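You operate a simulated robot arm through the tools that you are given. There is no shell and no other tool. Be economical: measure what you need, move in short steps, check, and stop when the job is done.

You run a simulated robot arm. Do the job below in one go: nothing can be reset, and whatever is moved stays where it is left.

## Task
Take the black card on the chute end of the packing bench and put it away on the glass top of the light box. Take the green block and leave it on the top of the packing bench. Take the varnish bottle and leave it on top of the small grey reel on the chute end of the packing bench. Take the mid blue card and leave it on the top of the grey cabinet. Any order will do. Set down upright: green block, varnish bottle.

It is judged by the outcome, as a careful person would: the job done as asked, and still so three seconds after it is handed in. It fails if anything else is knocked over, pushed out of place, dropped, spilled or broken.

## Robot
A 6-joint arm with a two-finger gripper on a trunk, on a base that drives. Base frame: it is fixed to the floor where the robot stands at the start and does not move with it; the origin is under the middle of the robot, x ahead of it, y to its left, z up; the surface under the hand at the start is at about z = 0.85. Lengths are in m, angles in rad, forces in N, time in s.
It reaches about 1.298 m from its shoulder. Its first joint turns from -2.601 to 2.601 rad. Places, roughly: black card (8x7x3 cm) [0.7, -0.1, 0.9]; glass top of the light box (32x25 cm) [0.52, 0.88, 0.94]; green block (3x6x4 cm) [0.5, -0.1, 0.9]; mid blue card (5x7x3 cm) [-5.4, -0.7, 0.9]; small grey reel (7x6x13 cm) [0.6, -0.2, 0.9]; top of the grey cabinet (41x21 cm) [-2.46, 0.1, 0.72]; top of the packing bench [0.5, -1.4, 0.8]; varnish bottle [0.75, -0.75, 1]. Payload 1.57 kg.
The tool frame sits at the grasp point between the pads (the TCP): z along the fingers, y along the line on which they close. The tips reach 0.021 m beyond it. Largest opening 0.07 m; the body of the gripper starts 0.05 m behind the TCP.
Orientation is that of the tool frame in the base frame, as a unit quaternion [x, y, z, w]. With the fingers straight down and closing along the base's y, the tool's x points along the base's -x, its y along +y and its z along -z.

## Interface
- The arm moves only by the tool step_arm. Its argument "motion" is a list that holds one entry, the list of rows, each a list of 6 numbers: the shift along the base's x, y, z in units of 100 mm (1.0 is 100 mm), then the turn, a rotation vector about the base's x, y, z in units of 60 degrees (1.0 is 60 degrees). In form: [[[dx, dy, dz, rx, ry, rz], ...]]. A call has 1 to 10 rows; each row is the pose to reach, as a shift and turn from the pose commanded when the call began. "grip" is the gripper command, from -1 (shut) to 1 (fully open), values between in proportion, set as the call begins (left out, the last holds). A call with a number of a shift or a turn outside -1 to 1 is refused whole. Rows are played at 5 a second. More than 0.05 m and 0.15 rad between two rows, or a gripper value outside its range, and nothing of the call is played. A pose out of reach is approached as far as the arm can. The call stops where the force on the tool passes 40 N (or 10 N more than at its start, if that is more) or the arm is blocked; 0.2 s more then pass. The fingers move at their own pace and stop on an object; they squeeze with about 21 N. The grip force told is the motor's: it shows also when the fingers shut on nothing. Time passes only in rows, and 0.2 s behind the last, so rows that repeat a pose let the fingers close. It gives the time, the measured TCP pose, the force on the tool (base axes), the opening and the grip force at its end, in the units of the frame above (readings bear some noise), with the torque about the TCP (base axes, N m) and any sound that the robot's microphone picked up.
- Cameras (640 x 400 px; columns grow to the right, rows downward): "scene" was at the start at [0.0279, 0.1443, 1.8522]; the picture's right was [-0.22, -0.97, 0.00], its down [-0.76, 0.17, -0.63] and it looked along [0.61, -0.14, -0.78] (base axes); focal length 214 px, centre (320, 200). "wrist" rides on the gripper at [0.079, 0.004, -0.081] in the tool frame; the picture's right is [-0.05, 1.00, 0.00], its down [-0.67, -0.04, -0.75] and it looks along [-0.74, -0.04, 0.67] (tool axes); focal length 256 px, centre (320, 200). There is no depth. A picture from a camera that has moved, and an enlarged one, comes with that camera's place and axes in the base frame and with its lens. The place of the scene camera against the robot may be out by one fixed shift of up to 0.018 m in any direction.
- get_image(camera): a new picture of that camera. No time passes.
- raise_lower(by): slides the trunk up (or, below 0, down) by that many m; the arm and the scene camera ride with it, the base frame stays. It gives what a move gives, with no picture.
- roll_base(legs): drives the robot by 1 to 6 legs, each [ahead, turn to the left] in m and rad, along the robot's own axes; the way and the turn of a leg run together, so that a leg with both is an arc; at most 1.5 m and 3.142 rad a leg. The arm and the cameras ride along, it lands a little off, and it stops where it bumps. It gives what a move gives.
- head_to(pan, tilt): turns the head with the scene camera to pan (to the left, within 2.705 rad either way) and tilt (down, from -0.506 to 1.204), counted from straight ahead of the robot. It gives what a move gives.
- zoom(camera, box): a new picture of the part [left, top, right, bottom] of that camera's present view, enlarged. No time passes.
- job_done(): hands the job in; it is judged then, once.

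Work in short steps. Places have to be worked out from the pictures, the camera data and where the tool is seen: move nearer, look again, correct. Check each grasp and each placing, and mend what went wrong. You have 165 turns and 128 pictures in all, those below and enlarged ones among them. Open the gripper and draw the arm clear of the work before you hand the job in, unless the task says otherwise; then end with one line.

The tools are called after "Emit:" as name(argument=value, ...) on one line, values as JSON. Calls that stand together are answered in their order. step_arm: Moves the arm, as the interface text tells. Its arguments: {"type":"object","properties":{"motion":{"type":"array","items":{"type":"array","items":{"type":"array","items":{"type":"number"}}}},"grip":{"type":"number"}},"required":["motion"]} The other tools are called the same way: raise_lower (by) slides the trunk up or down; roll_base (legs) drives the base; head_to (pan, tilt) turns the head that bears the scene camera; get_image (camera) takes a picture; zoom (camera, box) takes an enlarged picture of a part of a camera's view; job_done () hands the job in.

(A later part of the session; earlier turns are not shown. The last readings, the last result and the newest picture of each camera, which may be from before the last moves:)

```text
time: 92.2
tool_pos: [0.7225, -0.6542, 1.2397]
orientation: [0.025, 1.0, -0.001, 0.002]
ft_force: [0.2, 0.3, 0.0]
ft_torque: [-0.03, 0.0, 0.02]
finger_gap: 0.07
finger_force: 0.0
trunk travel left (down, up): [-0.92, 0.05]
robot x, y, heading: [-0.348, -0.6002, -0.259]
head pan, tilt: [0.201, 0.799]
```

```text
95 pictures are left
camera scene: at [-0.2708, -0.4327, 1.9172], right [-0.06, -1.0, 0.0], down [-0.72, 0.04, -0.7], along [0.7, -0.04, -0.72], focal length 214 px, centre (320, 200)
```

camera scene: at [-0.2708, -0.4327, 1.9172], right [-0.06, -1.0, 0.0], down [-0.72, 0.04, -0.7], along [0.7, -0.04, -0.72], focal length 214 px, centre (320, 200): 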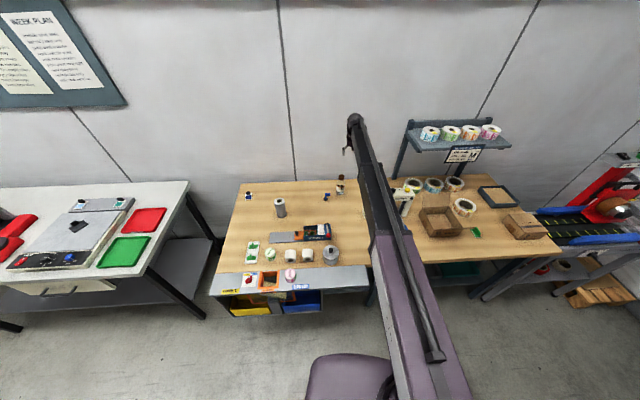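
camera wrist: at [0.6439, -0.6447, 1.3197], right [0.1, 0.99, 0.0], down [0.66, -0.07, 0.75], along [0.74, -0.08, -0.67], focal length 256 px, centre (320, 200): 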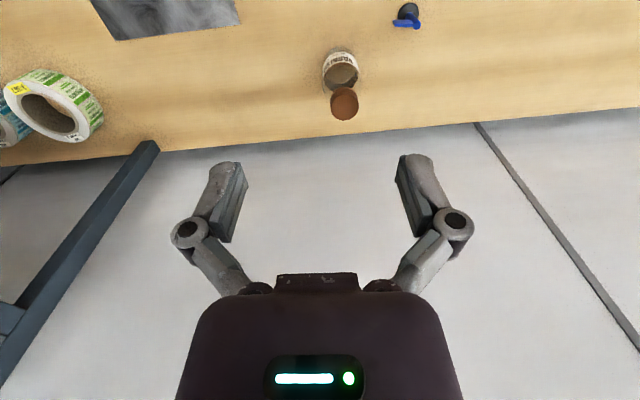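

Bottle estimate: centre (0.825,-0.627), top about z 0.97, cap ~4 cm. I move over it and lower partway to refine.

Emit:
step_arm(motion=[[[0.25, 0.1, 0, 0, 0, 0], [0.5, 0.25, 0, 0, 0, 0]]])

Emit:
raise_lower(by=-0.13)

Emit:
get_image(camera="wrist")

Emit:
get_image(camera="scene")

```text
time: 92.8
tool_pos: [0.7717, -0.6296, 1.2387]
orientation: [0.025, 1.0, 0.0, 0.001]
ft_force: [-0.2, 0.3, 0.4]
ft_torque: [-0.03, 0.0, 0.02]
finger_gap: 0.0701
finger_force: 0.0
trunk travel left (down, up): [-0.92, 0.05]
robot x, y, heading: [-0.3544, -0.5993, -0.258]
head pan, tilt: [0.201, 0.799]
```

```text
time: 94.4
tool_pos: [0.7716, -0.6293, 1.1088]
orientation: [0.025, 1.0, -0.001, 0.001]
ft_force: [-0.6, 0.8, -0.1]
ft_torque: [0.0, 0.0, 0.0]
finger_gap: 0.0699
finger_force: 0.1
trunk travel left (down, up): [-0.79, 0.18]
robot x, y, heading: [-0.3475, -0.5989, -0.26]
head pan, tilt: [0.201, 0.799]
```

```text
94 pictures are left
camera wrist: at [0.6937, -0.6202, 1.1901], right [0.1, 0.99, 0.0], down [0.66, -0.07, 0.75], along [0.74, -0.08, -0.67], focal length 256 px, centre (320, 200)
```

wrist: 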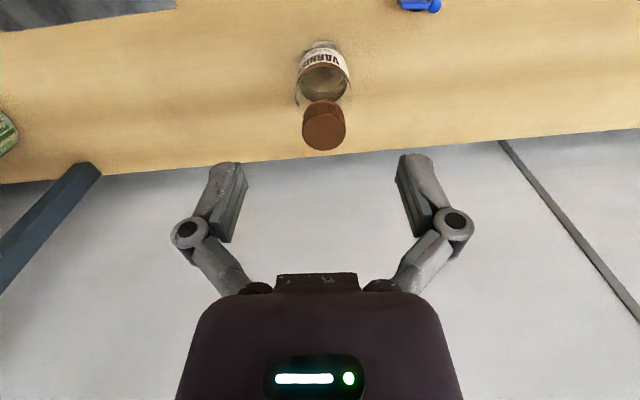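

```text
93 pictures are left
camera scene: at [-0.2715, -0.434, 1.7874], right [-0.06, -1.0, 0.0], down [-0.72, 0.04, -0.7], along [0.7, -0.04, -0.72], focal length 214 px, centre (320, 200)
```

scene: 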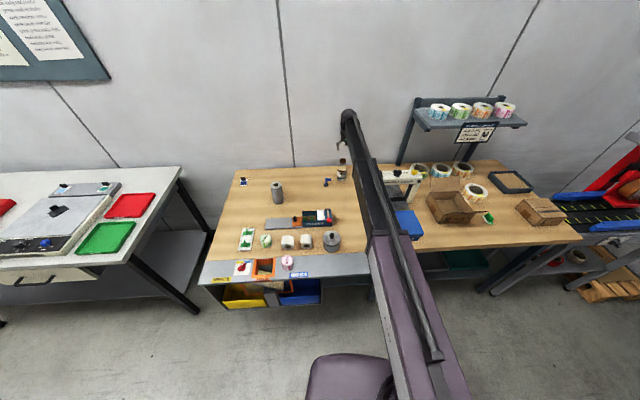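

Refined: bottle axis ~(0.821,-0.629), cap top ~0.985. I move above it and lower to tips just above the cap, then check.

Emit:
step_arm(motion=[[[0.25, 0, 0, 0, 0, 0], [0.49, 0, 0, 0, 0, 0]]])

Emit:
raise_lower(by=-0.08)

Emit:
get_image(camera="wrist")

```text
time: 95.0
tool_pos: [0.8096, -0.6299, 1.1094]
orientation: [0.025, 1.0, -0.001, 0.002]
ft_force: [1.2, -0.5, 0.2]
ft_torque: [-0.01, -0.04, 0.02]
finger_gap: 0.0697
finger_force: 0.1
out of reach, approached as far as the arm can: row 2
trunk travel left (down, up): [-0.79, 0.18]
robot x, y, heading: [-0.3495, -0.6003, -0.256]
head pan, tilt: [0.201, 0.799]
```

```text
time: 96.2
tool_pos: [0.8098, -0.6301, 1.0297]
orientation: [0.025, 1.0, -0.001, 0.002]
ft_force: [0.0, -0.2, 0.1]
ft_torque: [0.01, 0.0, -0.03]
finger_gap: 0.07
finger_force: 0.1
trunk travel left (down, up): [-0.71, 0.26]
robot x, y, heading: [-0.3522, -0.6008, -0.257]
head pan, tilt: [0.201, 0.799]
```

```text
92 pictures are left
camera wrist: at [0.7321, -0.6204, 1.11], right [0.1, 0.99, 0.0], down [0.66, -0.07, 0.75], along [0.74, -0.08, -0.66], focal length 256 px, centre (320, 200)
```

wrist: 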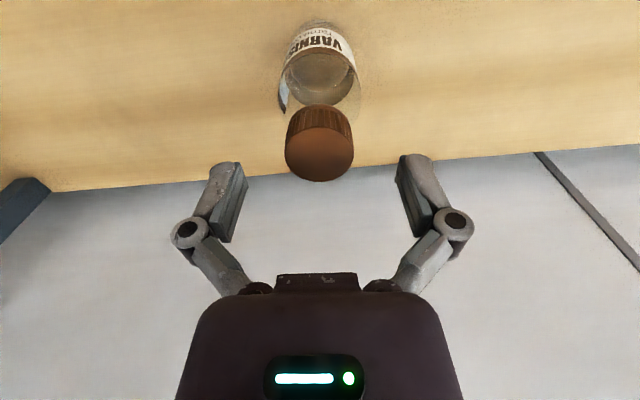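

The arm is at its reach limit; the cap is about 1 cm further (x≈0.82). I draw the hand back 3 cm, roll the base ahead 4 cm, then look.

Emit:
step_arm(motion=[[[-0.3, 0.1, 0.1, 0, 0, 0]]])

Emit:
roll_base(legs=[[0.04, 0]])

Emit:
get_image(camera="wrist")

```text
time: 96.6
tool_pos: [0.7793, -0.6183, 1.0304]
orientation: [0.025, 1.0, -0.001, 0.001]
ft_force: [-0.2, 0.1, 0.0]
ft_torque: [0.0, 0.01, -0.03]
finger_gap: 0.0698
finger_force: 0.0
out of reach, approached as far as the arm can: row 1
trunk travel left (down, up): [-0.71, 0.26]
robot x, y, heading: [-0.3493, -0.5987, -0.257]
head pan, tilt: [0.201, 0.799]
```

```text
time: 97.5
tool_pos: [0.8212, -0.6301, 1.0293]
orientation: [0.024, 1.0, 0.0, 0.002]
ft_force: [-0.7, 1.0, 0.4]
ft_torque: [0.0, 0.01, -0.02]
finger_gap: 0.07
finger_force: 0.0
trunk travel left (down, up): [-0.71, 0.26]
robot x, y, heading: [-0.3092, -0.6075, -0.258]
head pan, tilt: [0.201, 0.799]
```

```text
91 pictures are left
camera wrist: at [0.7425, -0.6208, 1.1087], right [0.1, 0.99, 0.0], down [0.66, -0.07, 0.75], along [0.74, -0.08, -0.67], focal length 256 px, centre (320, 200)
```

wrist: 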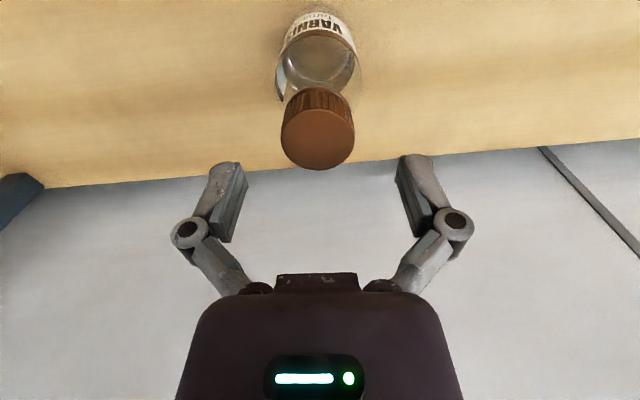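

Now the cap computes to (0.8205,-0.630,0.993), right beneath the TCP. I lower 5 cm and check.

Emit:
raise_lower(by=-0.05)

Emit:
get_image(camera="wrist")

```text
time: 98.5
tool_pos: [0.8203, -0.6293, 0.9789]
orientation: [0.024, 1.0, -0.001, 0.001]
ft_force: [-0.2, -0.1, -0.5]
ft_torque: [-0.01, -0.01, 0.02]
finger_gap: 0.0701
finger_force: 0.2
trunk travel left (down, up): [-0.66, 0.31]
robot x, y, heading: [-0.3114, -0.6114, -0.26]
head pan, tilt: [0.201, 0.799]
```

```text
90 pictures are left
camera wrist: at [0.7412, -0.6207, 1.0601], right [0.1, 0.99, 0.0], down [0.66, -0.07, 0.75], along [0.74, -0.08, -0.66], focal length 256 px, centre (320, 200)
```

wrist: 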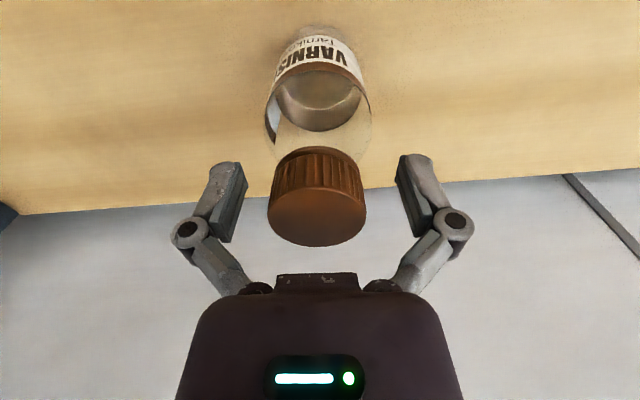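

Cap is centred between the pads, TCP at mid-cap height. Close.

Emit:
step_arm(motion=[[[0, 0, 0, 0, 0, 0], [0, 0, 0, 0, 0, 0], [0, 0, 0, 0, 0, 0], [0, 0, 0, 0, 0, 0]]], grip=-1)

Emit:
raise_lower(by=0.02)

Emit:
get_image(camera="wrist")

```text
time: 99.5
tool_pos: [0.8183, -0.6306, 0.9803]
orientation: [0.024, 1.0, -0.001, 0.002]
ft_force: [2.2, -3.3, 17.1]
ft_torque: [-0.23, 0.03, 0.02]
finger_gap: 0.0367
finger_force: 20.7
trunk travel left (down, up): [-0.66, 0.31]
robot x, y, heading: [-0.3099, -0.609, -0.26]
head pan, tilt: [0.201, 0.799]
```

```text
time: 100.1
tool_pos: [0.8191, -0.6297, 0.9977]
orientation: [0.025, 1.0, -0.001, 0.002]
ft_force: [0.0, -0.2, -1.5]
ft_torque: [-0.04, -0.02, -0.05]
finger_gap: 0.035
finger_force: 21.1
trunk travel left (down, up): [-0.68, 0.29]
robot x, y, heading: [-0.3107, -0.6104, -0.256]
head pan, tilt: [0.201, 0.799]
```

```text
89 pictures are left
camera wrist: at [0.742, -0.6205, 1.0792], right [0.1, 0.99, 0.0], down [0.66, -0.07, 0.75], along [0.74, -0.08, -0.67], focal length 256 px, centre (320, 200)
```

wrist: 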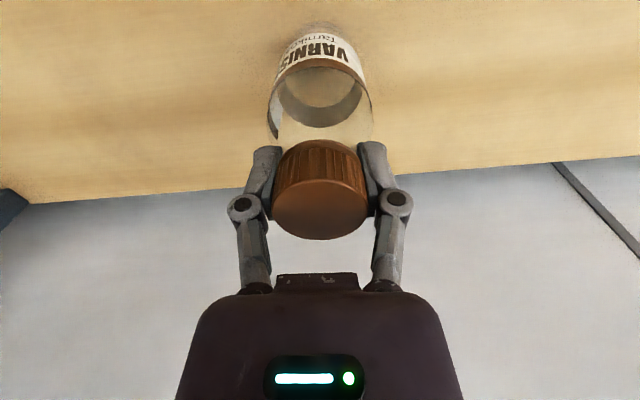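

Bottle is lifted, gap 35 mm. From two wrist views the reel top triangulates to (0.631,-0.229,0.980). I raise the bottle well above that and carry it over.

Emit:
raise_lower(by=0.17)

Emit:
step_arm(motion=[[[-0.15, 0.33, 0, 0, 0, 0], [-0.3, 0.66, 0, 0, 0, 0], [-0.46, 1, 0, 0, 0, 0]]])

Emit:
step_arm(motion=[[[-0.15, 0.33, 0, 0, 0, 0], [-0.3, 0.66, 0, 0, 0, 0], [-0.46, 1, 0, 0, 0, 0]]])

Emit:
step_arm(motion=[[[-0.15, 0.33, 0, 0, 0, 0], [-0.3, 0.66, 0, 0, 0, 0], [-0.46, 1, 0, 0, 0, 0]]])

Emit:
get_image(camera="scene")

Emit:
get_image(camera="wrist")

```text
time: 102.0
tool_pos: [0.8201, -0.6295, 1.1676]
orientation: [0.024, 1.0, -0.001, 0.001]
ft_force: [0.0, -0.8, -2.0]
ft_torque: [-0.02, -0.03, 0.0]
finger_gap: 0.0351
finger_force: 21.4
trunk travel left (down, up): [-0.85, 0.12]
robot x, y, heading: [-0.3133, -0.6105, -0.255]
head pan, tilt: [0.201, 0.799]
```

```text
time: 102.8
tool_pos: [0.7733, -0.5281, 1.1693]
orientation: [0.026, 1.0, -0.001, 0.002]
ft_force: [0.5, 0.2, -1.1]
ft_torque: [0.01, -0.02, 0.01]
finger_gap: 0.0349
finger_force: 21.1
trunk travel left (down, up): [-0.85, 0.12]
robot x, y, heading: [-0.3101, -0.6097, -0.258]
head pan, tilt: [0.201, 0.799]
```

```text
time: 103.6
tool_pos: [0.7266, -0.429, 1.1692]
orientation: [0.025, 1.0, -0.001, 0.002]
ft_force: [-0.5, 0.2, -1.8]
ft_torque: [-0.03, -0.01, -0.04]
finger_gap: 0.0347
finger_force: 20.8
trunk travel left (down, up): [-0.85, 0.12]
robot x, y, heading: [-0.3118, -0.6132, -0.257]
head pan, tilt: [0.201, 0.799]
```

```text
time: 104.4
tool_pos: [0.6818, -0.3281, 1.169]
orientation: [0.025, 1.0, -0.001, 0.001]
ft_force: [-0.6, 0.4, -1.4]
ft_torque: [0.01, -0.04, 0.0]
finger_gap: 0.0349
finger_force: 20.9
trunk travel left (down, up): [-0.85, 0.12]
robot x, y, heading: [-0.3083, -0.6109, -0.261]
head pan, tilt: [0.201, 0.799]
```

```text
88 pictures are left
camera scene: at [-0.2327, -0.4427, 1.8472], right [-0.06, -1.0, 0.0], down [-0.72, 0.04, -0.7], along [0.7, -0.04, -0.72], focal length 214 px, centre (320, 200)
```

scene: 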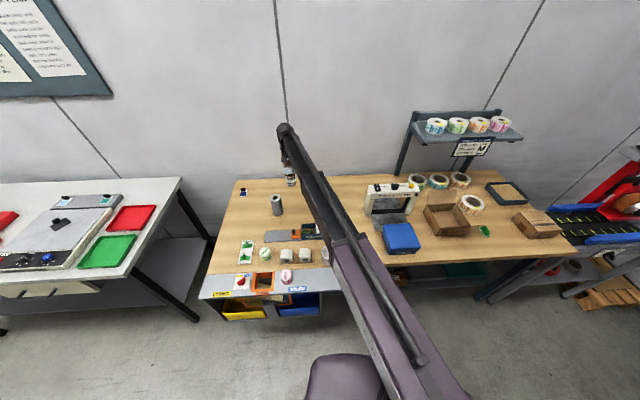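

```text
87 pictures are left
camera wrist: at [0.603, -0.319, 1.2499], right [0.1, 0.99, 0.0], down [0.66, -0.07, 0.75], along [0.74, -0.08, -0.66], focal length 256 px, centre (320, 200)
```

wrist: 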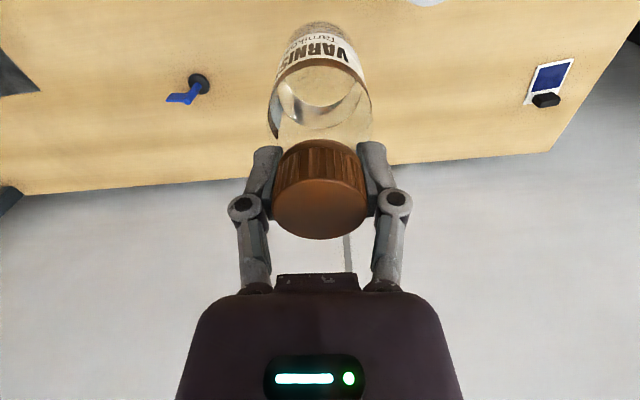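

I enlarge the bottle and the reel in the scene view to check uprightness and relative placement.

Emit:
zoom(camera="scene", box=[240, 130, 340, 220])

```text
4.44 times, centred on (290, 175) of scene
camera zoom: at [-0.2327, -0.4427, 1.8472], right [-0.06, -1.0, 0.0], down [-0.72, 0.04, -0.7], along [0.7, -0.04, -0.72], focal length 953 px, centre (453, 311)
```

zoom: 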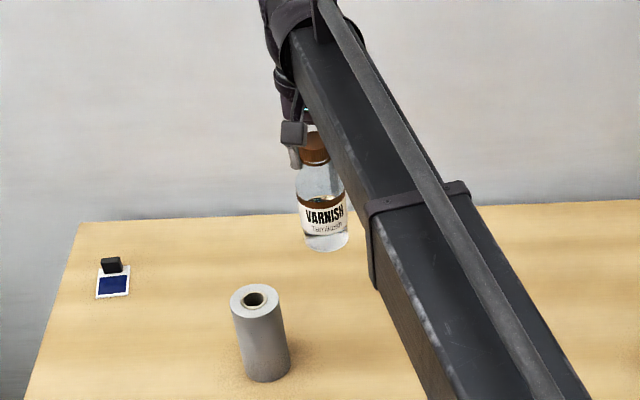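

Both methods agree: the bottle must shift by (-0.043,+0.098). I do that and enlarge again.

Emit:
step_arm(motion=[[[-0.15, 0.33, 0, 0, 0, 0], [-0.3, 0.66, 0, 0, 0, 0], [-0.43, 0.98, 0, 0, 0, 0], [-0.43, 0.98, 0, 0, 0, 0]]])

Emit:
zoom(camera="scene", box=[240, 130, 340, 220])

Emit:
get_image(camera="wrist")

```text
time: 105.4
tool_pos: [0.6393, -0.2325, 1.1689]
orientation: [0.024, 1.0, 0.001, 0.002]
ft_force: [0.2, -0.6, -0.8]
ft_torque: [0.0, 0.02, -0.01]
finger_gap: 0.0343
finger_force: 20.5
trunk travel left (down, up): [-0.85, 0.12]
robot x, y, heading: [-0.315, -0.6093, -0.259]
head pan, tilt: [0.201, 0.799]
```

```text
4.44 times, centred on (290, 175) of scene
camera zoom: at [-0.2316, -0.4449, 1.8474], right [-0.06, -1.0, 0.0], down [-0.72, 0.04, -0.7], along [0.7, -0.04, -0.72], focal length 953 px, centre (453, 311)
```

zoom: 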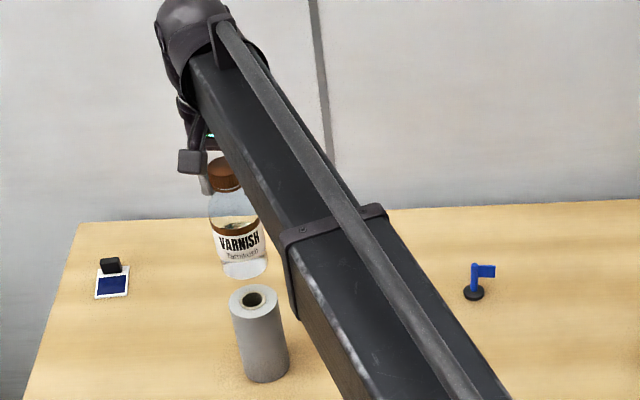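

```text
84 pictures are left
camera wrist: at [0.5609, -0.2229, 1.2497], right [0.1, 0.99, 0.0], down [0.66, -0.07, 0.75], along [0.74, -0.08, -0.66], focal length 256 px, centre (320, 200)
```

wrist: 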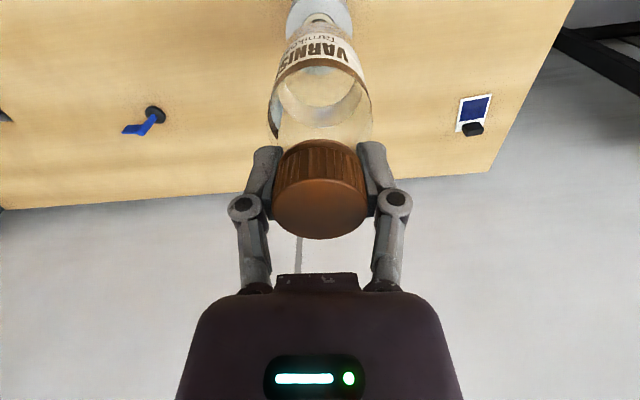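

Bottle base and reel centre agree within 2–3 mm. I lower 4.5 cm and check again.

Emit:
raise_lower(by=-0.045)

Emit:
zoom(camera="scene", box=[240, 140, 320, 210])

Emit:
get_image(camera="wrist")

```text
time: 106.3
tool_pos: [0.6397, -0.2313, 1.1239]
orientation: [0.025, 1.0, 0.0, 0.001]
ft_force: [-0.3, -1.0, -1.9]
ft_torque: [0.01, 0.0, 0.02]
finger_gap: 0.0349
finger_force: 21.0
trunk travel left (down, up): [-0.805, 0.165]
robot x, y, heading: [-0.3106, -0.6075, -0.258]
head pan, tilt: [0.201, 0.799]
```

```text
5.71 times, centred on (280, 175) of scene
camera zoom: at [-0.2321, -0.4441, 1.8023], right [-0.06, -1.0, 0.0], down [-0.72, 0.04, -0.7], along [0.7, -0.04, -0.72], focal length 1226 px, centre (549, 343)
```

zoom: 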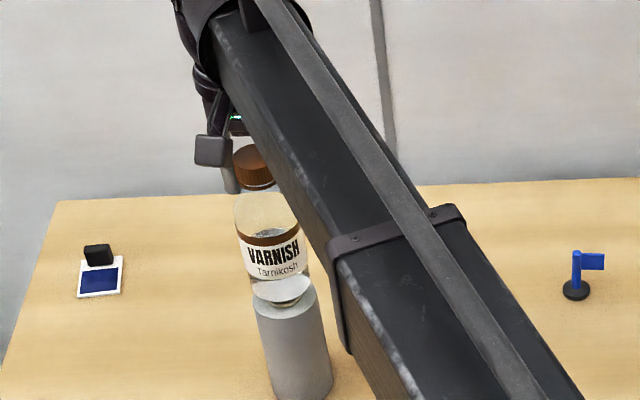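

```text
82 pictures are left
camera wrist: at [0.5606, -0.2225, 1.2048], right [0.1, 0.99, 0.0], down [0.66, -0.07, 0.75], along [0.74, -0.08, -0.66], focal length 256 px, centre (320, 200)
```

wrist: 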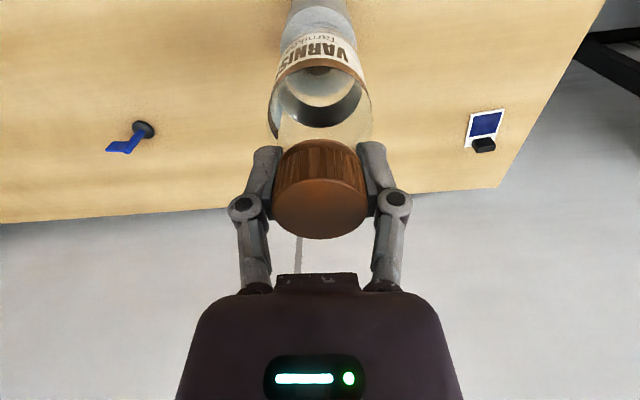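

Nearly there; I zoom more closely to judge the lateral centring.

Emit:
zoom(camera="scene", box=[260, 170, 300, 210])

Emit:
zoom(camera="wrist", box=[250, 0, 390, 90])

```text
10.00 times, centred on (280, 190) of scene
camera zoom: at [-0.2321, -0.4441, 1.8023], right [-0.06, -1.0, 0.0], down [-0.72, 0.04, -0.7], along [0.7, -0.04, -0.72], focal length 2145 px, centre (720, 300)
```

zoom: 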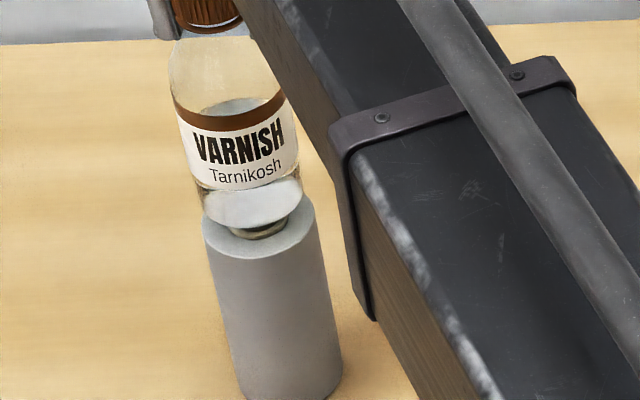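

```text
4.44 times, centred on (320, 45) of wrist
camera zoom: at [0.5606, -0.2225, 1.2048], right [0.1, 0.99, 0.0], down [0.66, -0.07, 0.75], along [0.74, -0.08, -0.66], focal length 1138 px, centre (320, 889)
```

zoom: 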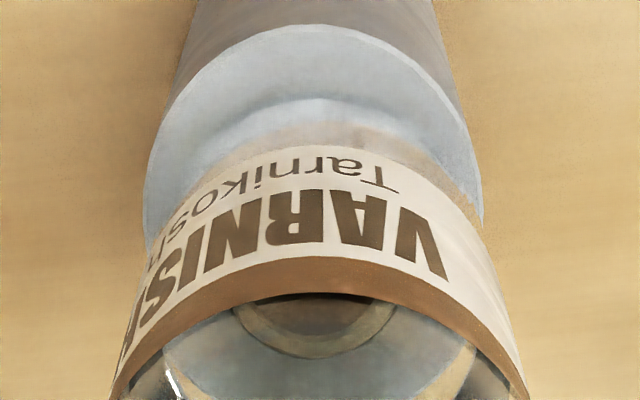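

Centring is within ~2–3 mm. I lower gently to contact.

Emit:
raise_lower(by=-0.01)

Emit:
raise_lower(by=-0.004)

```text
time: 106.9
tool_pos: [0.639, -0.2325, 1.1134]
orientation: [0.025, 1.0, 0.0, 0.001]
ft_force: [-0.8, -0.3, 5.2]
ft_torque: [0.13, 0.06, 0.0]
finger_gap: 0.0347
finger_force: 21.2
trunk travel left (down, up): [-0.795, 0.175]
robot x, y, heading: [-0.312, -0.6045, -0.255]
head pan, tilt: [0.201, 0.799]
```

```text
time: 107.4
tool_pos: [0.6371, -0.2322, 1.113]
orientation: [0.025, 1.0, 0.0, 0.003]
ft_force: [4.1, 2.3, 29.1]
ft_torque: [0.24, -0.27, -0.02]
finger_gap: 0.0353
finger_force: 21.2
trunk travel left (down, up): [-0.791, 0.179]
robot x, y, heading: [-0.311, -0.6105, -0.259]
head pan, tilt: [0.201, 0.799]
```

Contact, a bit too firm (29 N); I ease up 3 mm before releasing.

Emit:
raise_lower(by=0.003)

Emit:
zoom(camera="scene", box=[250, 150, 310, 210])

```text
time: 108.0
tool_pos: [0.6389, -0.231, 1.1122]
orientation: [0.024, 1.0, -0.001, 0.002]
ft_force: [-1.5, 0.4, 3.5]
ft_torque: [-0.04, 0.17, 0.01]
finger_gap: 0.0352
finger_force: 20.8
trunk travel left (down, up): [-0.794, 0.176]
robot x, y, heading: [-0.3099, -0.6074, -0.258]
head pan, tilt: [0.201, 0.799]
```

```text
6.67 times, centred on (280, 180) of scene
camera zoom: at [-0.2329, -0.4443, 1.7911], right [-0.06, -1.0, 0.0], down [-0.72, 0.04, -0.7], along [0.7, -0.04, -0.72], focal length 1430 px, centre (587, 333)
```

zoom: 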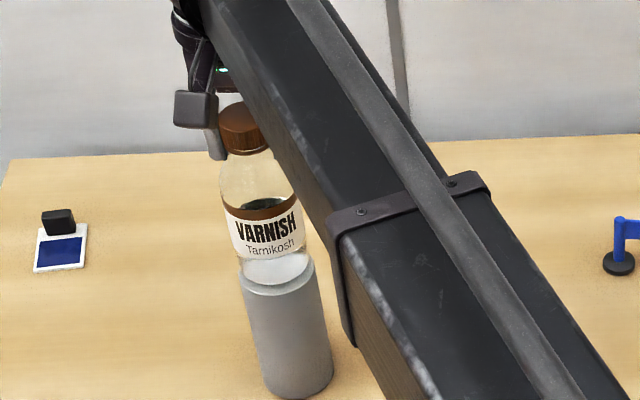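

Looks seated and upright. Release slowly, then rise straight up.

Emit:
step_arm(motion=[[[0, 0, 0, 0, 0, 0], [0, 0, 0, 0, 0, 0]]], grip=0.2)

Emit:
step_arm(motion=[[[0, 0, 0, 0, 0, 0], [0, 0, 0, 0, 0, 0], [0, 0, 0, 0, 0, 0]]], grip=1)

Emit:
zoom(camera="scene", box=[250, 150, 310, 210])

Emit:
get_image(camera="wrist")

```text
time: 108.5
tool_pos: [0.6384, -0.2324, 1.113]
orientation: [0.024, 1.0, -0.001, 0.002]
ft_force: [0.9, 0.2, -0.3]
ft_torque: [0.0, -0.04, 0.06]
finger_gap: 0.0423
finger_force: 0.1
trunk travel left (down, up): [-0.794, 0.176]
robot x, y, heading: [-0.3103, -0.61, -0.259]
head pan, tilt: [0.201, 0.799]
```

```text
time: 109.3
tool_pos: [0.6398, -0.2313, 1.1123]
orientation: [0.025, 1.0, -0.001, 0.002]
ft_force: [-0.2, 0.2, 0.1]
ft_torque: [-0.05, -0.02, 0.0]
finger_gap: 0.0701
finger_force: 0.1
trunk travel left (down, up): [-0.794, 0.176]
robot x, y, heading: [-0.3102, -0.6087, -0.258]
head pan, tilt: [0.201, 0.799]
```

```text
6.67 times, centred on (280, 180) of scene
camera zoom: at [-0.2322, -0.4441, 1.7913], right [-0.06, -1.0, 0.0], down [-0.72, 0.04, -0.7], along [0.7, -0.04, -0.72], focal length 1430 px, centre (587, 333)
```

zoom: 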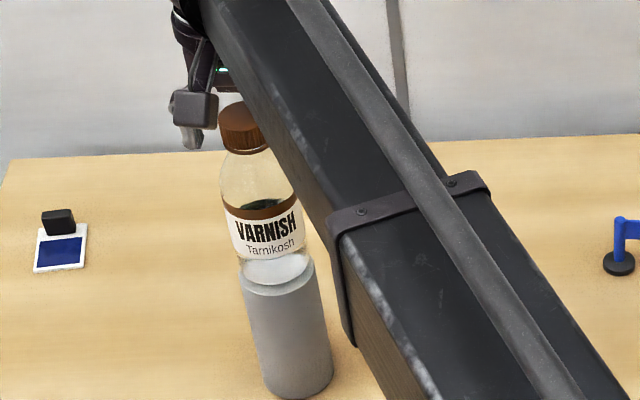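

```text
77 pictures are left
camera wrist: at [0.5605, -0.2224, 1.1938], right [0.1, 0.99, 0.0], down [0.66, -0.07, 0.75], along [0.74, -0.08, -0.66], focal length 256 px, centre (320, 200)
```

wrist: 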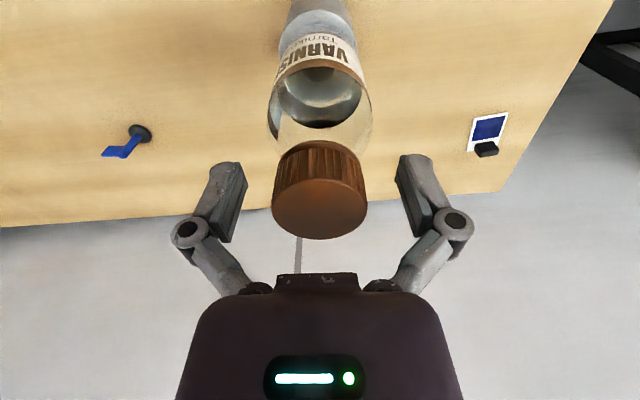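

Bottle stands on the reel. I rise clear, then fold the arm in front of the robot for travel.

Emit:
raise_lower(by=0.17)

Emit:
step_arm(motion=[[[-0.15, -0.33, 0, 0, 0, 0], [-0.3, -0.66, 0, 0, 0, 0], [-0.45, -1, 0, 0, 0, 0]]])

Emit:
step_arm(motion=[[[-0.15, -0.33, 0, 0, 0, 0], [-0.3, -0.66, 0, 0, 0, 0], [-0.45, -1, 0, 0, 0, 0]]])

Emit:
step_arm(motion=[[[-0.15, -0.33, 0, 0, 0, 0], [-0.3, -0.66, 0, 0, 0, 0], [-0.45, -1, 0, 0, 0, 0]]])

Emit:
step_arm(motion=[[[-0.15, -0.33, 0, 0, 0, 0], [-0.3, -0.66, 0, 0, 0, 0], [-0.45, -1, 0, 0, 0, 0]]])

Emit:
step_arm(motion=[[[-0.15, -0.33, 0, 0, 0, 0], [-0.3, -0.66, 0, 0, 0, 0], [-0.45, -1, 0, 0, 0, 0]]])

Emit:
get_image(camera="scene")

```text
time: 111.3
tool_pos: [0.639, -0.2313, 1.2825]
orientation: [0.024, 1.0, -0.001, 0.002]
ft_force: [-0.5, 1.4, -0.1]
ft_torque: [0.0, 0.03, 0.01]
finger_gap: 0.0701
finger_force: 0.1
trunk travel left (down, up): [-0.964, 0.006]
robot x, y, heading: [-0.313, -0.6135, -0.259]
head pan, tilt: [0.201, 0.799]
```

```text
time: 112.1
tool_pos: [0.5924, -0.3346, 1.2833]
orientation: [0.025, 1.0, 0.0, 0.001]
ft_force: [0.3, 0.2, -1.3]
ft_torque: [0.03, 0.0, -0.02]
finger_gap: 0.0702
finger_force: 0.2
trunk travel left (down, up): [-0.964, 0.006]
robot x, y, heading: [-0.3096, -0.6073, -0.256]
head pan, tilt: [0.201, 0.799]
```

```text
time: 112.9
tool_pos: [0.5478, -0.4322, 1.2832]
orientation: [0.024, 1.0, 0.0, 0.001]
ft_force: [-1.9, -0.2, -0.2]
ft_torque: [0.02, -0.02, -0.03]
finger_gap: 0.0702
finger_force: 0.0
trunk travel left (down, up): [-0.964, 0.006]
robot x, y, heading: [-0.3128, -0.6051, -0.257]
head pan, tilt: [0.201, 0.799]
```

```text
time: 113.7
tool_pos: [0.5048, -0.5343, 1.2837]
orientation: [0.025, 1.0, 0.0, 0.002]
ft_force: [-0.9, -0.8, -0.3]
ft_torque: [-0.01, -0.01, 0.01]
finger_gap: 0.07
finger_force: 0.0
trunk travel left (down, up): [-0.964, 0.006]
robot x, y, heading: [-0.3111, -0.6076, -0.256]
head pan, tilt: [0.201, 0.799]
```

```text
time: 114.5
tool_pos: [0.4579, -0.6322, 1.2827]
orientation: [0.025, 1.0, 0.0, 0.002]
ft_force: [-0.2, -0.8, -0.9]
ft_torque: [0.02, 0.0, 0.0]
finger_gap: 0.07
finger_force: 0.1
trunk travel left (down, up): [-0.964, 0.006]
robot x, y, heading: [-0.3111, -0.6061, -0.259]
head pan, tilt: [0.201, 0.799]
```

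```text
time: 115.3
tool_pos: [0.4119, -0.7332, 1.2836]
orientation: [0.024, 1.0, 0.0, 0.002]
ft_force: [0.5, -0.6, 0.4]
ft_torque: [0.04, -0.04, 0.0]
finger_gap: 0.0699
finger_force: 0.0
trunk travel left (down, up): [-0.964, 0.006]
robot x, y, heading: [-0.3109, -0.6083, -0.258]
head pan, tilt: [0.201, 0.799]
```

```text
76 pictures are left
camera scene: at [-0.2332, -0.4462, 1.9616], right [-0.06, -1.0, 0.0], down [-0.72, 0.04, -0.7], along [0.7, -0.04, -0.72], focal length 214 px, centre (320, 200)
```

scene: 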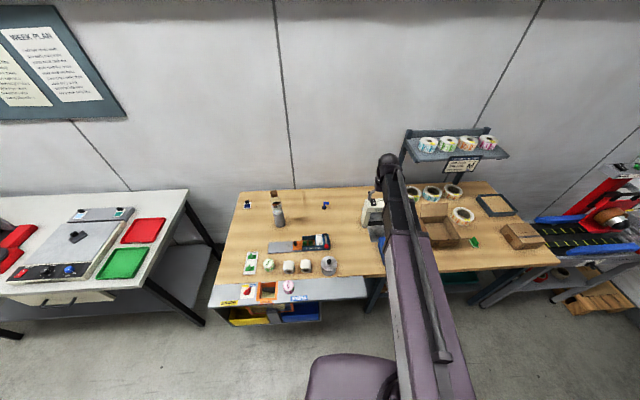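

Bottle still upright on the reel. Now back off, turn left to face -x, and look down the aisle.

Emit:
roll_base(legs=[[-0.35, 0], [0, 1.7], [0, 1.7]])

Emit:
head_to(pan=0.0, tilt=0.5)

Emit:
get_image(camera="scene")

```text
time: 130.2
tool_pos: [-1.3818, -0.5959, 1.2827]
orientation: [0.994, 0.109, -0.002, 0.0]
ft_force: [0.3, 0.1, -0.3]
ft_torque: [0.06, -0.02, 0.0]
finger_gap: 0.0701
finger_force: 0.1
trunk travel left (down, up): [-0.964, 0.006]
robot x, y, heading: [-0.6485, -0.5689, 3.141]
head pan, tilt: [0.201, 0.799]
```

```text
time: 131.0
tool_pos: [-1.3816, -0.5951, 1.284]
orientation: [0.994, 0.109, -0.002, -0.001]
ft_force: [-1.1, -0.2, -0.2]
ft_torque: [0.06, 0.03, -0.01]
finger_gap: 0.0701
finger_force: 0.2
trunk travel left (down, up): [-0.964, 0.006]
robot x, y, heading: [-0.6487, -0.5736, 3.141]
head pan, tilt: [0.0, 0.499]
```

```text
75 pictures are left
camera scene: at [-0.6963, -0.7481, 1.987], right [0.0, 1.0, 0.0], down [0.48, 0.0, -0.88], along [-0.88, 0.0, -0.48], focal length 214 px, centre (320, 200)
```

scene: 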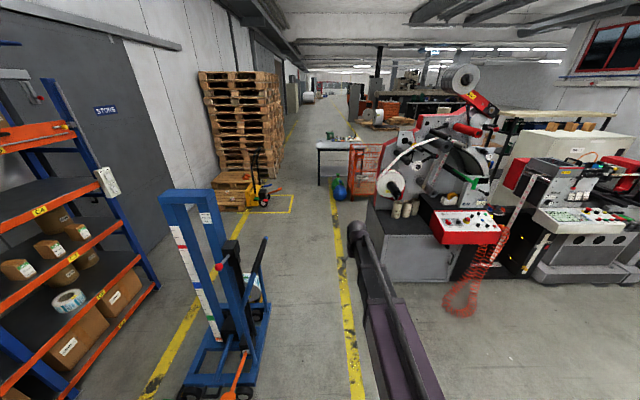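

The table with the blue card is ahead on the right of the aisle; path at y≈-0.65 is clear. I drive 3.2 m and look again.

Emit:
roll_base(legs=[[0, 0.061], [1.5, 0], [1.5, 0], [0.3, 0]])

Emit:
get_image(camera="scene")

```text
time: 151.5
tool_pos: [-4.6847, -0.8879, 1.2816]
orientation: [0.989, 0.148, -0.002, 0.0]
ft_force: [0.2, 0.0, -0.9]
ft_torque: [-0.01, -0.02, 0.0]
finger_gap: 0.0702
finger_force: 0.1
trunk travel left (down, up): [-0.964, 0.006]
robot x, y, heading: [-3.9525, -0.8051, -3.058]
head pan, tilt: [0.0, 0.499]
```

```text
74 pictures are left
camera scene: at [-3.9916, -0.9858, 1.9873], right [-0.08, 1.0, 0.0], down [0.48, 0.04, -0.88], along [-0.88, -0.07, -0.48], focal length 214 px, centre (320, 200)
```

scene: 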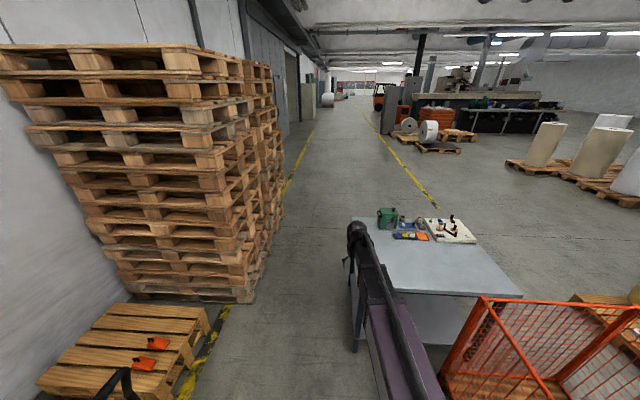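

I enlarge the table top to identify the cards.

Emit:
zoom(camera="scene", box=[360, 200, 500, 270])

```text
4.57 times, centred on (430, 235) of scene
camera zoom: at [-3.9916, -0.9858, 1.9873], right [-0.08, 1.0, 0.0], down [0.48, 0.04, -0.88], along [-0.88, -0.07, -0.48], focal length 980 px, centre (-183, 40)
```

zoom: 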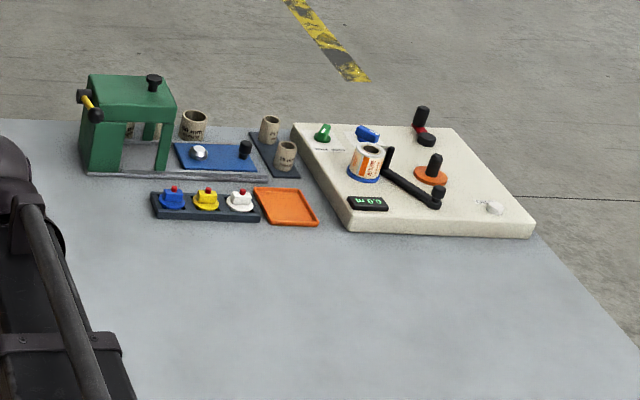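

Expected spot (-5.4,-0.7) is hidden behind the arm here; the wrist camera should show it.

Emit:
get_image(camera="wrist")

```text
72 pictures are left
camera wrist: at [-4.6068, -0.8681, 1.3634], right [0.24, -0.97, 0.0], down [-0.65, -0.16, 0.75], along [-0.72, -0.18, -0.67], focal length 256 px, centre (320, 200)
```

wrist: 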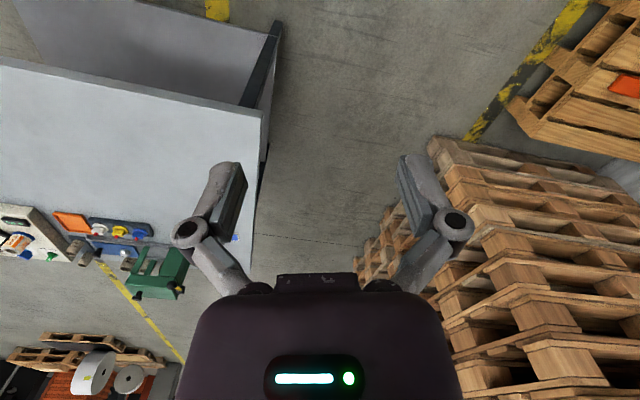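

The blue card is near (-5.39,-0.77), by the table's far-left corner. I drive 0.45 m closer.

Emit:
roll_base(legs=[[0.45, 0]])

Emit:
step_arm(motion=[[[0, 0.33, 0, 0, 0, 0], [0, 0.66, 0, 0, 0, 0], [0, 1, 0, 0, 0, 0]]])

Emit:
get_image(camera="wrist")

Emit:
get_image(camera="scene")

```text
time: 154.7
tool_pos: [-5.1341, -0.926, 1.2828]
orientation: [0.989, 0.149, -0.003, 0.0]
ft_force: [-0.2, 0.6, 0.0]
ft_torque: [0.01, -0.01, -0.01]
finger_gap: 0.0699
finger_force: 0.1
trunk travel left (down, up): [-0.964, 0.006]
robot x, y, heading: [-4.4058, -0.8421, -3.059]
head pan, tilt: [0.0, 0.499]
```

```text
time: 155.5
tool_pos: [-5.1337, -0.8241, 1.2828]
orientation: [0.989, 0.15, -0.002, 0.0]
ft_force: [0.2, 1.1, 0.5]
ft_torque: [-0.04, 0.0, -0.01]
finger_gap: 0.0701
finger_force: 0.1
trunk travel left (down, up): [-0.964, 0.006]
robot x, y, heading: [-4.4061, -0.8423, -3.061]
head pan, tilt: [0.0, 0.499]
```

```text
71 pictures are left
camera wrist: at [-5.0555, -0.8032, 1.3639], right [0.24, -0.97, 0.0], down [-0.64, -0.16, 0.75], along [-0.72, -0.18, -0.66], focal length 256 px, centre (320, 200)
```

wrist: 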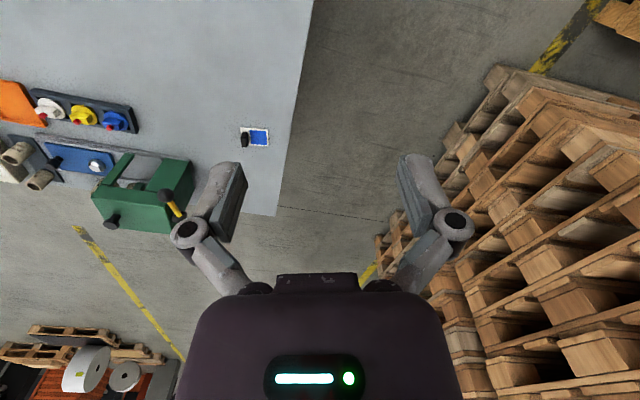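

```text
70 pictures are left
camera scene: at [-4.4394, -1.0196, 1.9875], right [-0.08, 1.0, 0.0], down [0.48, 0.04, -0.88], along [-0.88, -0.07, -0.48], focal length 214 px, centre (320, 200)
```

scene: 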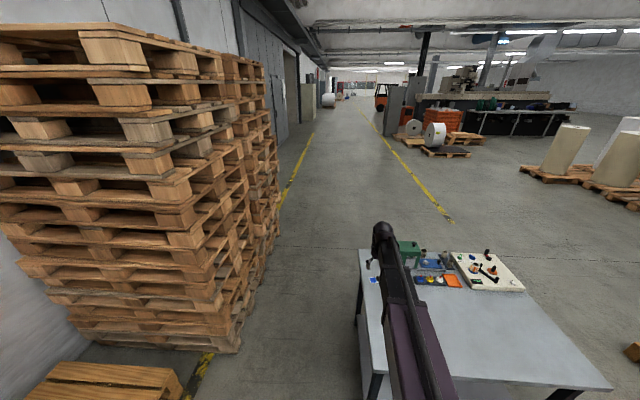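

Mid blue card lies near (-5.43,-0.745), its black tab on the +y side at about (-5.428,-0.72). I approach and lower to look closer.

Emit:
step_arm(motion=[[[-0.33, 0.12, 0, 0, 0, 0], [-0.66, 0.24, 0, 0, 0, 0], [-1, 0.35, 0, 0, 0, 0]]])

Emit:
step_arm(motion=[[[-0.33, 0.12, 0, 0, 0, 0], [-0.66, 0.24, 0, 0, 0, 0], [-1, 0.35, 0, 0, 0, 0]]])

Emit:
raise_lower(by=-0.22)

Emit:
get_image(camera="wrist")

```text
time: 156.3
tool_pos: [-5.2365, -0.7886, 1.2815]
orientation: [0.989, 0.149, -0.002, 0.001]
ft_force: [-0.1, 0.2, -0.1]
ft_torque: [-0.01, 0.04, -0.01]
finger_gap: 0.07
finger_force: 0.2
trunk travel left (down, up): [-0.964, 0.006]
robot x, y, heading: [-4.4069, -0.8411, -3.059]
head pan, tilt: [0.0, 0.499]
```

```text
time: 157.1
tool_pos: [-5.3357, -0.7547, 1.2829]
orientation: [0.989, 0.149, -0.001, 0.0]
ft_force: [0.4, 0.3, 0.1]
ft_torque: [-0.02, -0.02, 0.01]
finger_gap: 0.0701
finger_force: 0.1
trunk travel left (down, up): [-0.964, 0.006]
robot x, y, heading: [-4.4087, -0.8378, -3.064]
head pan, tilt: [0.0, 0.499]
```

```text
time: 159.4
tool_pos: [-5.335, -0.755, 1.0619]
orientation: [0.989, 0.149, -0.002, -0.001]
ft_force: [0.2, 0.5, 0.8]
ft_torque: [0.0, 0.0, 0.0]
finger_gap: 0.0701
finger_force: 0.0
trunk travel left (down, up): [-0.744, 0.226]
robot x, y, heading: [-4.407, -0.8432, -3.065]
head pan, tilt: [0.0, 0.499]
```

```text
69 pictures are left
camera wrist: at [-5.2566, -0.7347, 1.144], right [0.24, -0.97, 0.0], down [-0.64, -0.16, 0.75], along [-0.72, -0.18, -0.66], focal length 256 px, centre (320, 200)
```

wrist: 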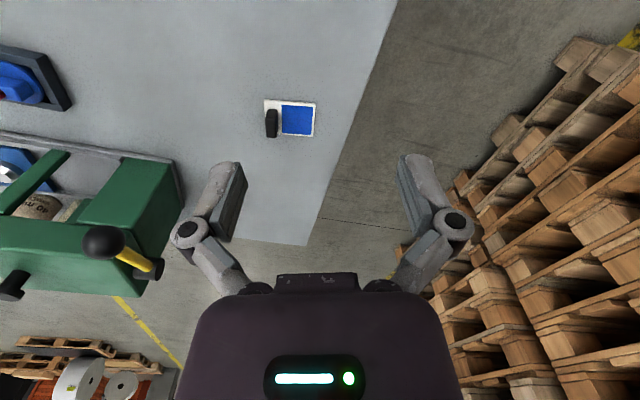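

Emit:
zoom(camera="wrist", box=[240, 80, 340, 160])

```text
5.00 times, centred on (290, 120) of wrist
camera zoom: at [-5.2566, -0.7347, 1.144], right [0.24, -0.97, 0.0], down [-0.64, -0.16, 0.75], along [-0.72, -0.18, -0.66], focal length 1280 px, centre (470, 600)
```

zoom: 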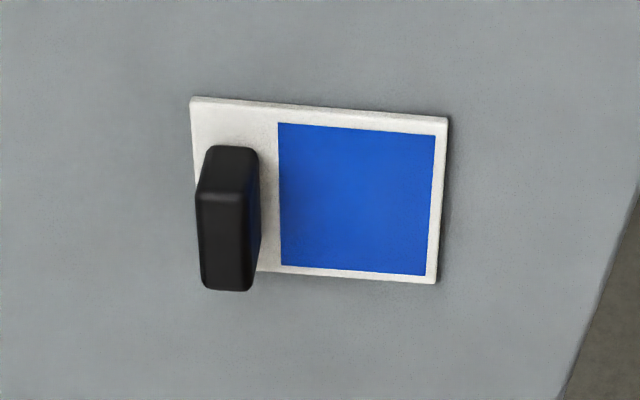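

Tab centre ≈(-5.434,-0.719), 1.2 cm thick across y, its long side along heading π+0.16. I align and lower most of the way.

Emit:
step_arm(motion=[[[-0.4, 0.15, 0, 0, 0, -0.04], [-0.7, 0.25, 0, 0, 0, -0.06], [-0.99, 0.36, 0, 0, 0, -0.086]]])

Emit:
raise_lower(by=-0.13)

Emit:
get_image(camera="wrist")

```text
time: 160.2
tool_pos: [-5.4334, -0.7188, 1.0632]
orientation: [0.995, 0.102, -0.002, 0.0]
ft_force: [0.5, 0.2, 0.1]
ft_torque: [0.04, 0.02, 0.01]
finger_gap: 0.07
finger_force: 0.0
trunk travel left (down, up): [-0.744, 0.226]
robot x, y, heading: [-4.4044, -0.8397, -3.063]
head pan, tilt: [0.0, 0.499]
```

```text
time: 161.8
tool_pos: [-5.4341, -0.7178, 0.9331]
orientation: [0.995, 0.104, -0.001, -0.001]
ft_force: [0.3, 0.5, -0.6]
ft_torque: [-0.02, 0.02, -0.04]
finger_gap: 0.07
finger_force: 0.1
trunk travel left (down, up): [-0.614, 0.356]
robot x, y, heading: [-4.404, -0.8447, -3.062]
head pan, tilt: [0.0, 0.499]
```

```text
67 pictures are left
camera wrist: at [-5.3536, -0.7063, 1.014], right [0.15, -0.99, 0.0], down [-0.66, -0.1, 0.75], along [-0.74, -0.11, -0.66], focal length 256 px, centre (320, 200)
```

wrist: 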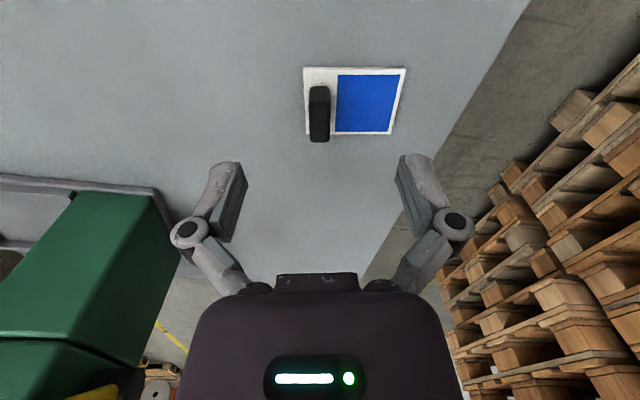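

Tab remains centred under the TCP, and the press is ~13 cm away. Lower 5 cm and look.

Emit:
raise_lower(by=-0.049)

Emit:
get_image(camera="wrist")

```text
time: 162.7
tool_pos: [-5.4326, -0.7202, 0.8836]
orientation: [0.995, 0.104, -0.002, -0.001]
ft_force: [0.2, -0.2, 0.9]
ft_torque: [0.08, 0.02, 0.03]
finger_gap: 0.0699
finger_force: 0.1
trunk travel left (down, up): [-0.565, 0.405]
robot x, y, heading: [-4.4089, -0.842, -3.058]
head pan, tilt: [0.0, 0.499]
```

```text
66 pictures are left
camera wrist: at [-5.3536, -0.7063, 0.9649], right [0.15, -0.99, 0.0], down [-0.66, -0.1, 0.75], along [-0.74, -0.11, -0.66], focal length 256 px, centre (320, 200)
```

wrist: 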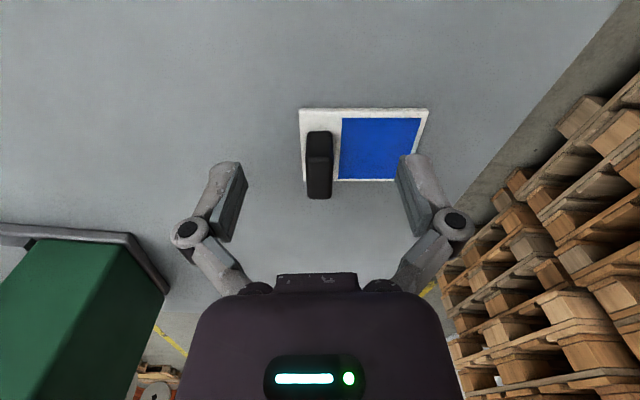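

Good position; close on the tab and lift.

Emit:
step_arm(motion=[[[0, 0, 0, 0, 0, 0], [0, 0, 0, 0, 0, 0], [0, 0, 0, 0, 0, 0], [0, 0, 0, 0, 0, 0], [0, 0, 0, 0, 0, 0]]], grip=-1)

Emit:
raise_lower(by=0.35)

Emit:
get_image(camera="wrist")

```text
time: 163.9
tool_pos: [-5.4335, -0.7174, 0.8844]
orientation: [0.995, 0.104, -0.001, -0.001]
ft_force: [0.4, 0.5, 3.4]
ft_torque: [-0.03, -0.04, 0.03]
finger_gap: 0.0117
finger_force: 21.4
trunk travel left (down, up): [-0.565, 0.405]
robot x, y, heading: [-4.4043, -0.8396, -3.067]
head pan, tilt: [0.0, 0.499]
```

```text
time: 167.3
tool_pos: [-5.4335, -0.7188, 1.2336]
orientation: [0.995, 0.104, -0.002, -0.001]
ft_force: [0.9, -0.4, 0.1]
ft_torque: [-0.01, 0.03, 0.03]
finger_gap: 0.0119
finger_force: 21.0
trunk travel left (down, up): [-0.915, 0.055]
robot x, y, heading: [-4.4071, -0.8436, -3.057]
head pan, tilt: [0.0, 0.499]
```

```text
65 pictures are left
camera wrist: at [-5.3538, -0.7063, 1.3148], right [0.15, -0.99, 0.0], down [-0.66, -0.1, 0.75], along [-0.74, -0.11, -0.66], focal length 256 px, centre (320, 200)
```

wrist: 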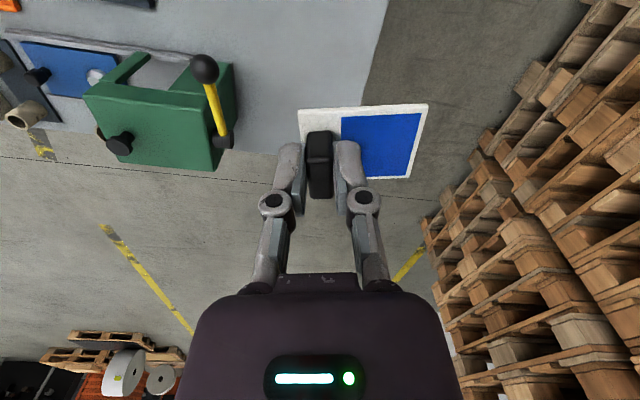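

Card held (gap 12 mm). I reverse along the aisle past the grey cabinet, then turn toward it and look.

Emit:
roll_base(legs=[[-1.5, 0], [-1.5, 0], [-0.2, 0], [0, -0.376]])

Emit:
get_image(camera="scene")

Emit:
get_image(camera="wrist")

```text
time: 188.1
tool_pos: [-2.1559, -0.0842, 1.2354]
orientation: [0.996, -0.088, -0.002, 0.0]
ft_force: [-0.9, 0.0, 0.1]
ft_torque: [0.03, -0.04, -0.02]
finger_gap: 0.0119
finger_force: 20.6
trunk travel left (down, up): [-0.915, 0.055]
robot x, y, heading: [-1.2487, -0.5811, 2.849]
head pan, tilt: [0.0, 0.499]
```

```text
64 pictures are left
camera scene: at [-1.3439, -0.7396, 1.9382], right [0.29, 0.96, 0.0], down [0.46, -0.14, -0.88], along [-0.84, 0.26, -0.48], focal length 214 px, centre (320, 200)
```

scene: 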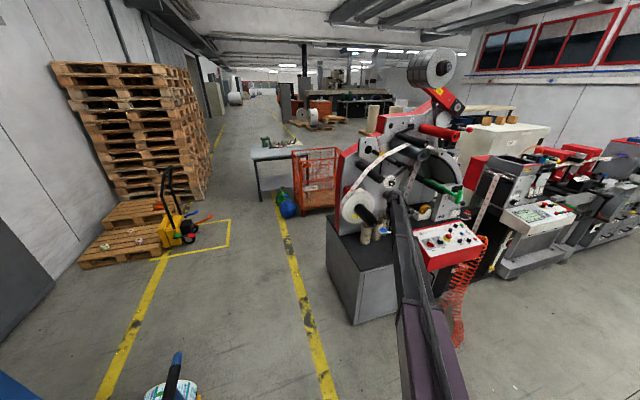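

```text
63 pictures are left
camera wrist: at [-2.0769, -0.102, 1.3149], right [-0.23, -0.97, 0.0], down [-0.65, 0.15, 0.75], along [-0.73, 0.17, -0.66], focal length 256 px, centre (320, 200)
```

wrist: 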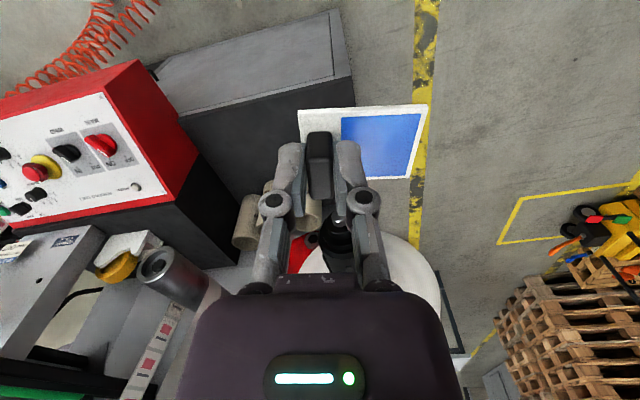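

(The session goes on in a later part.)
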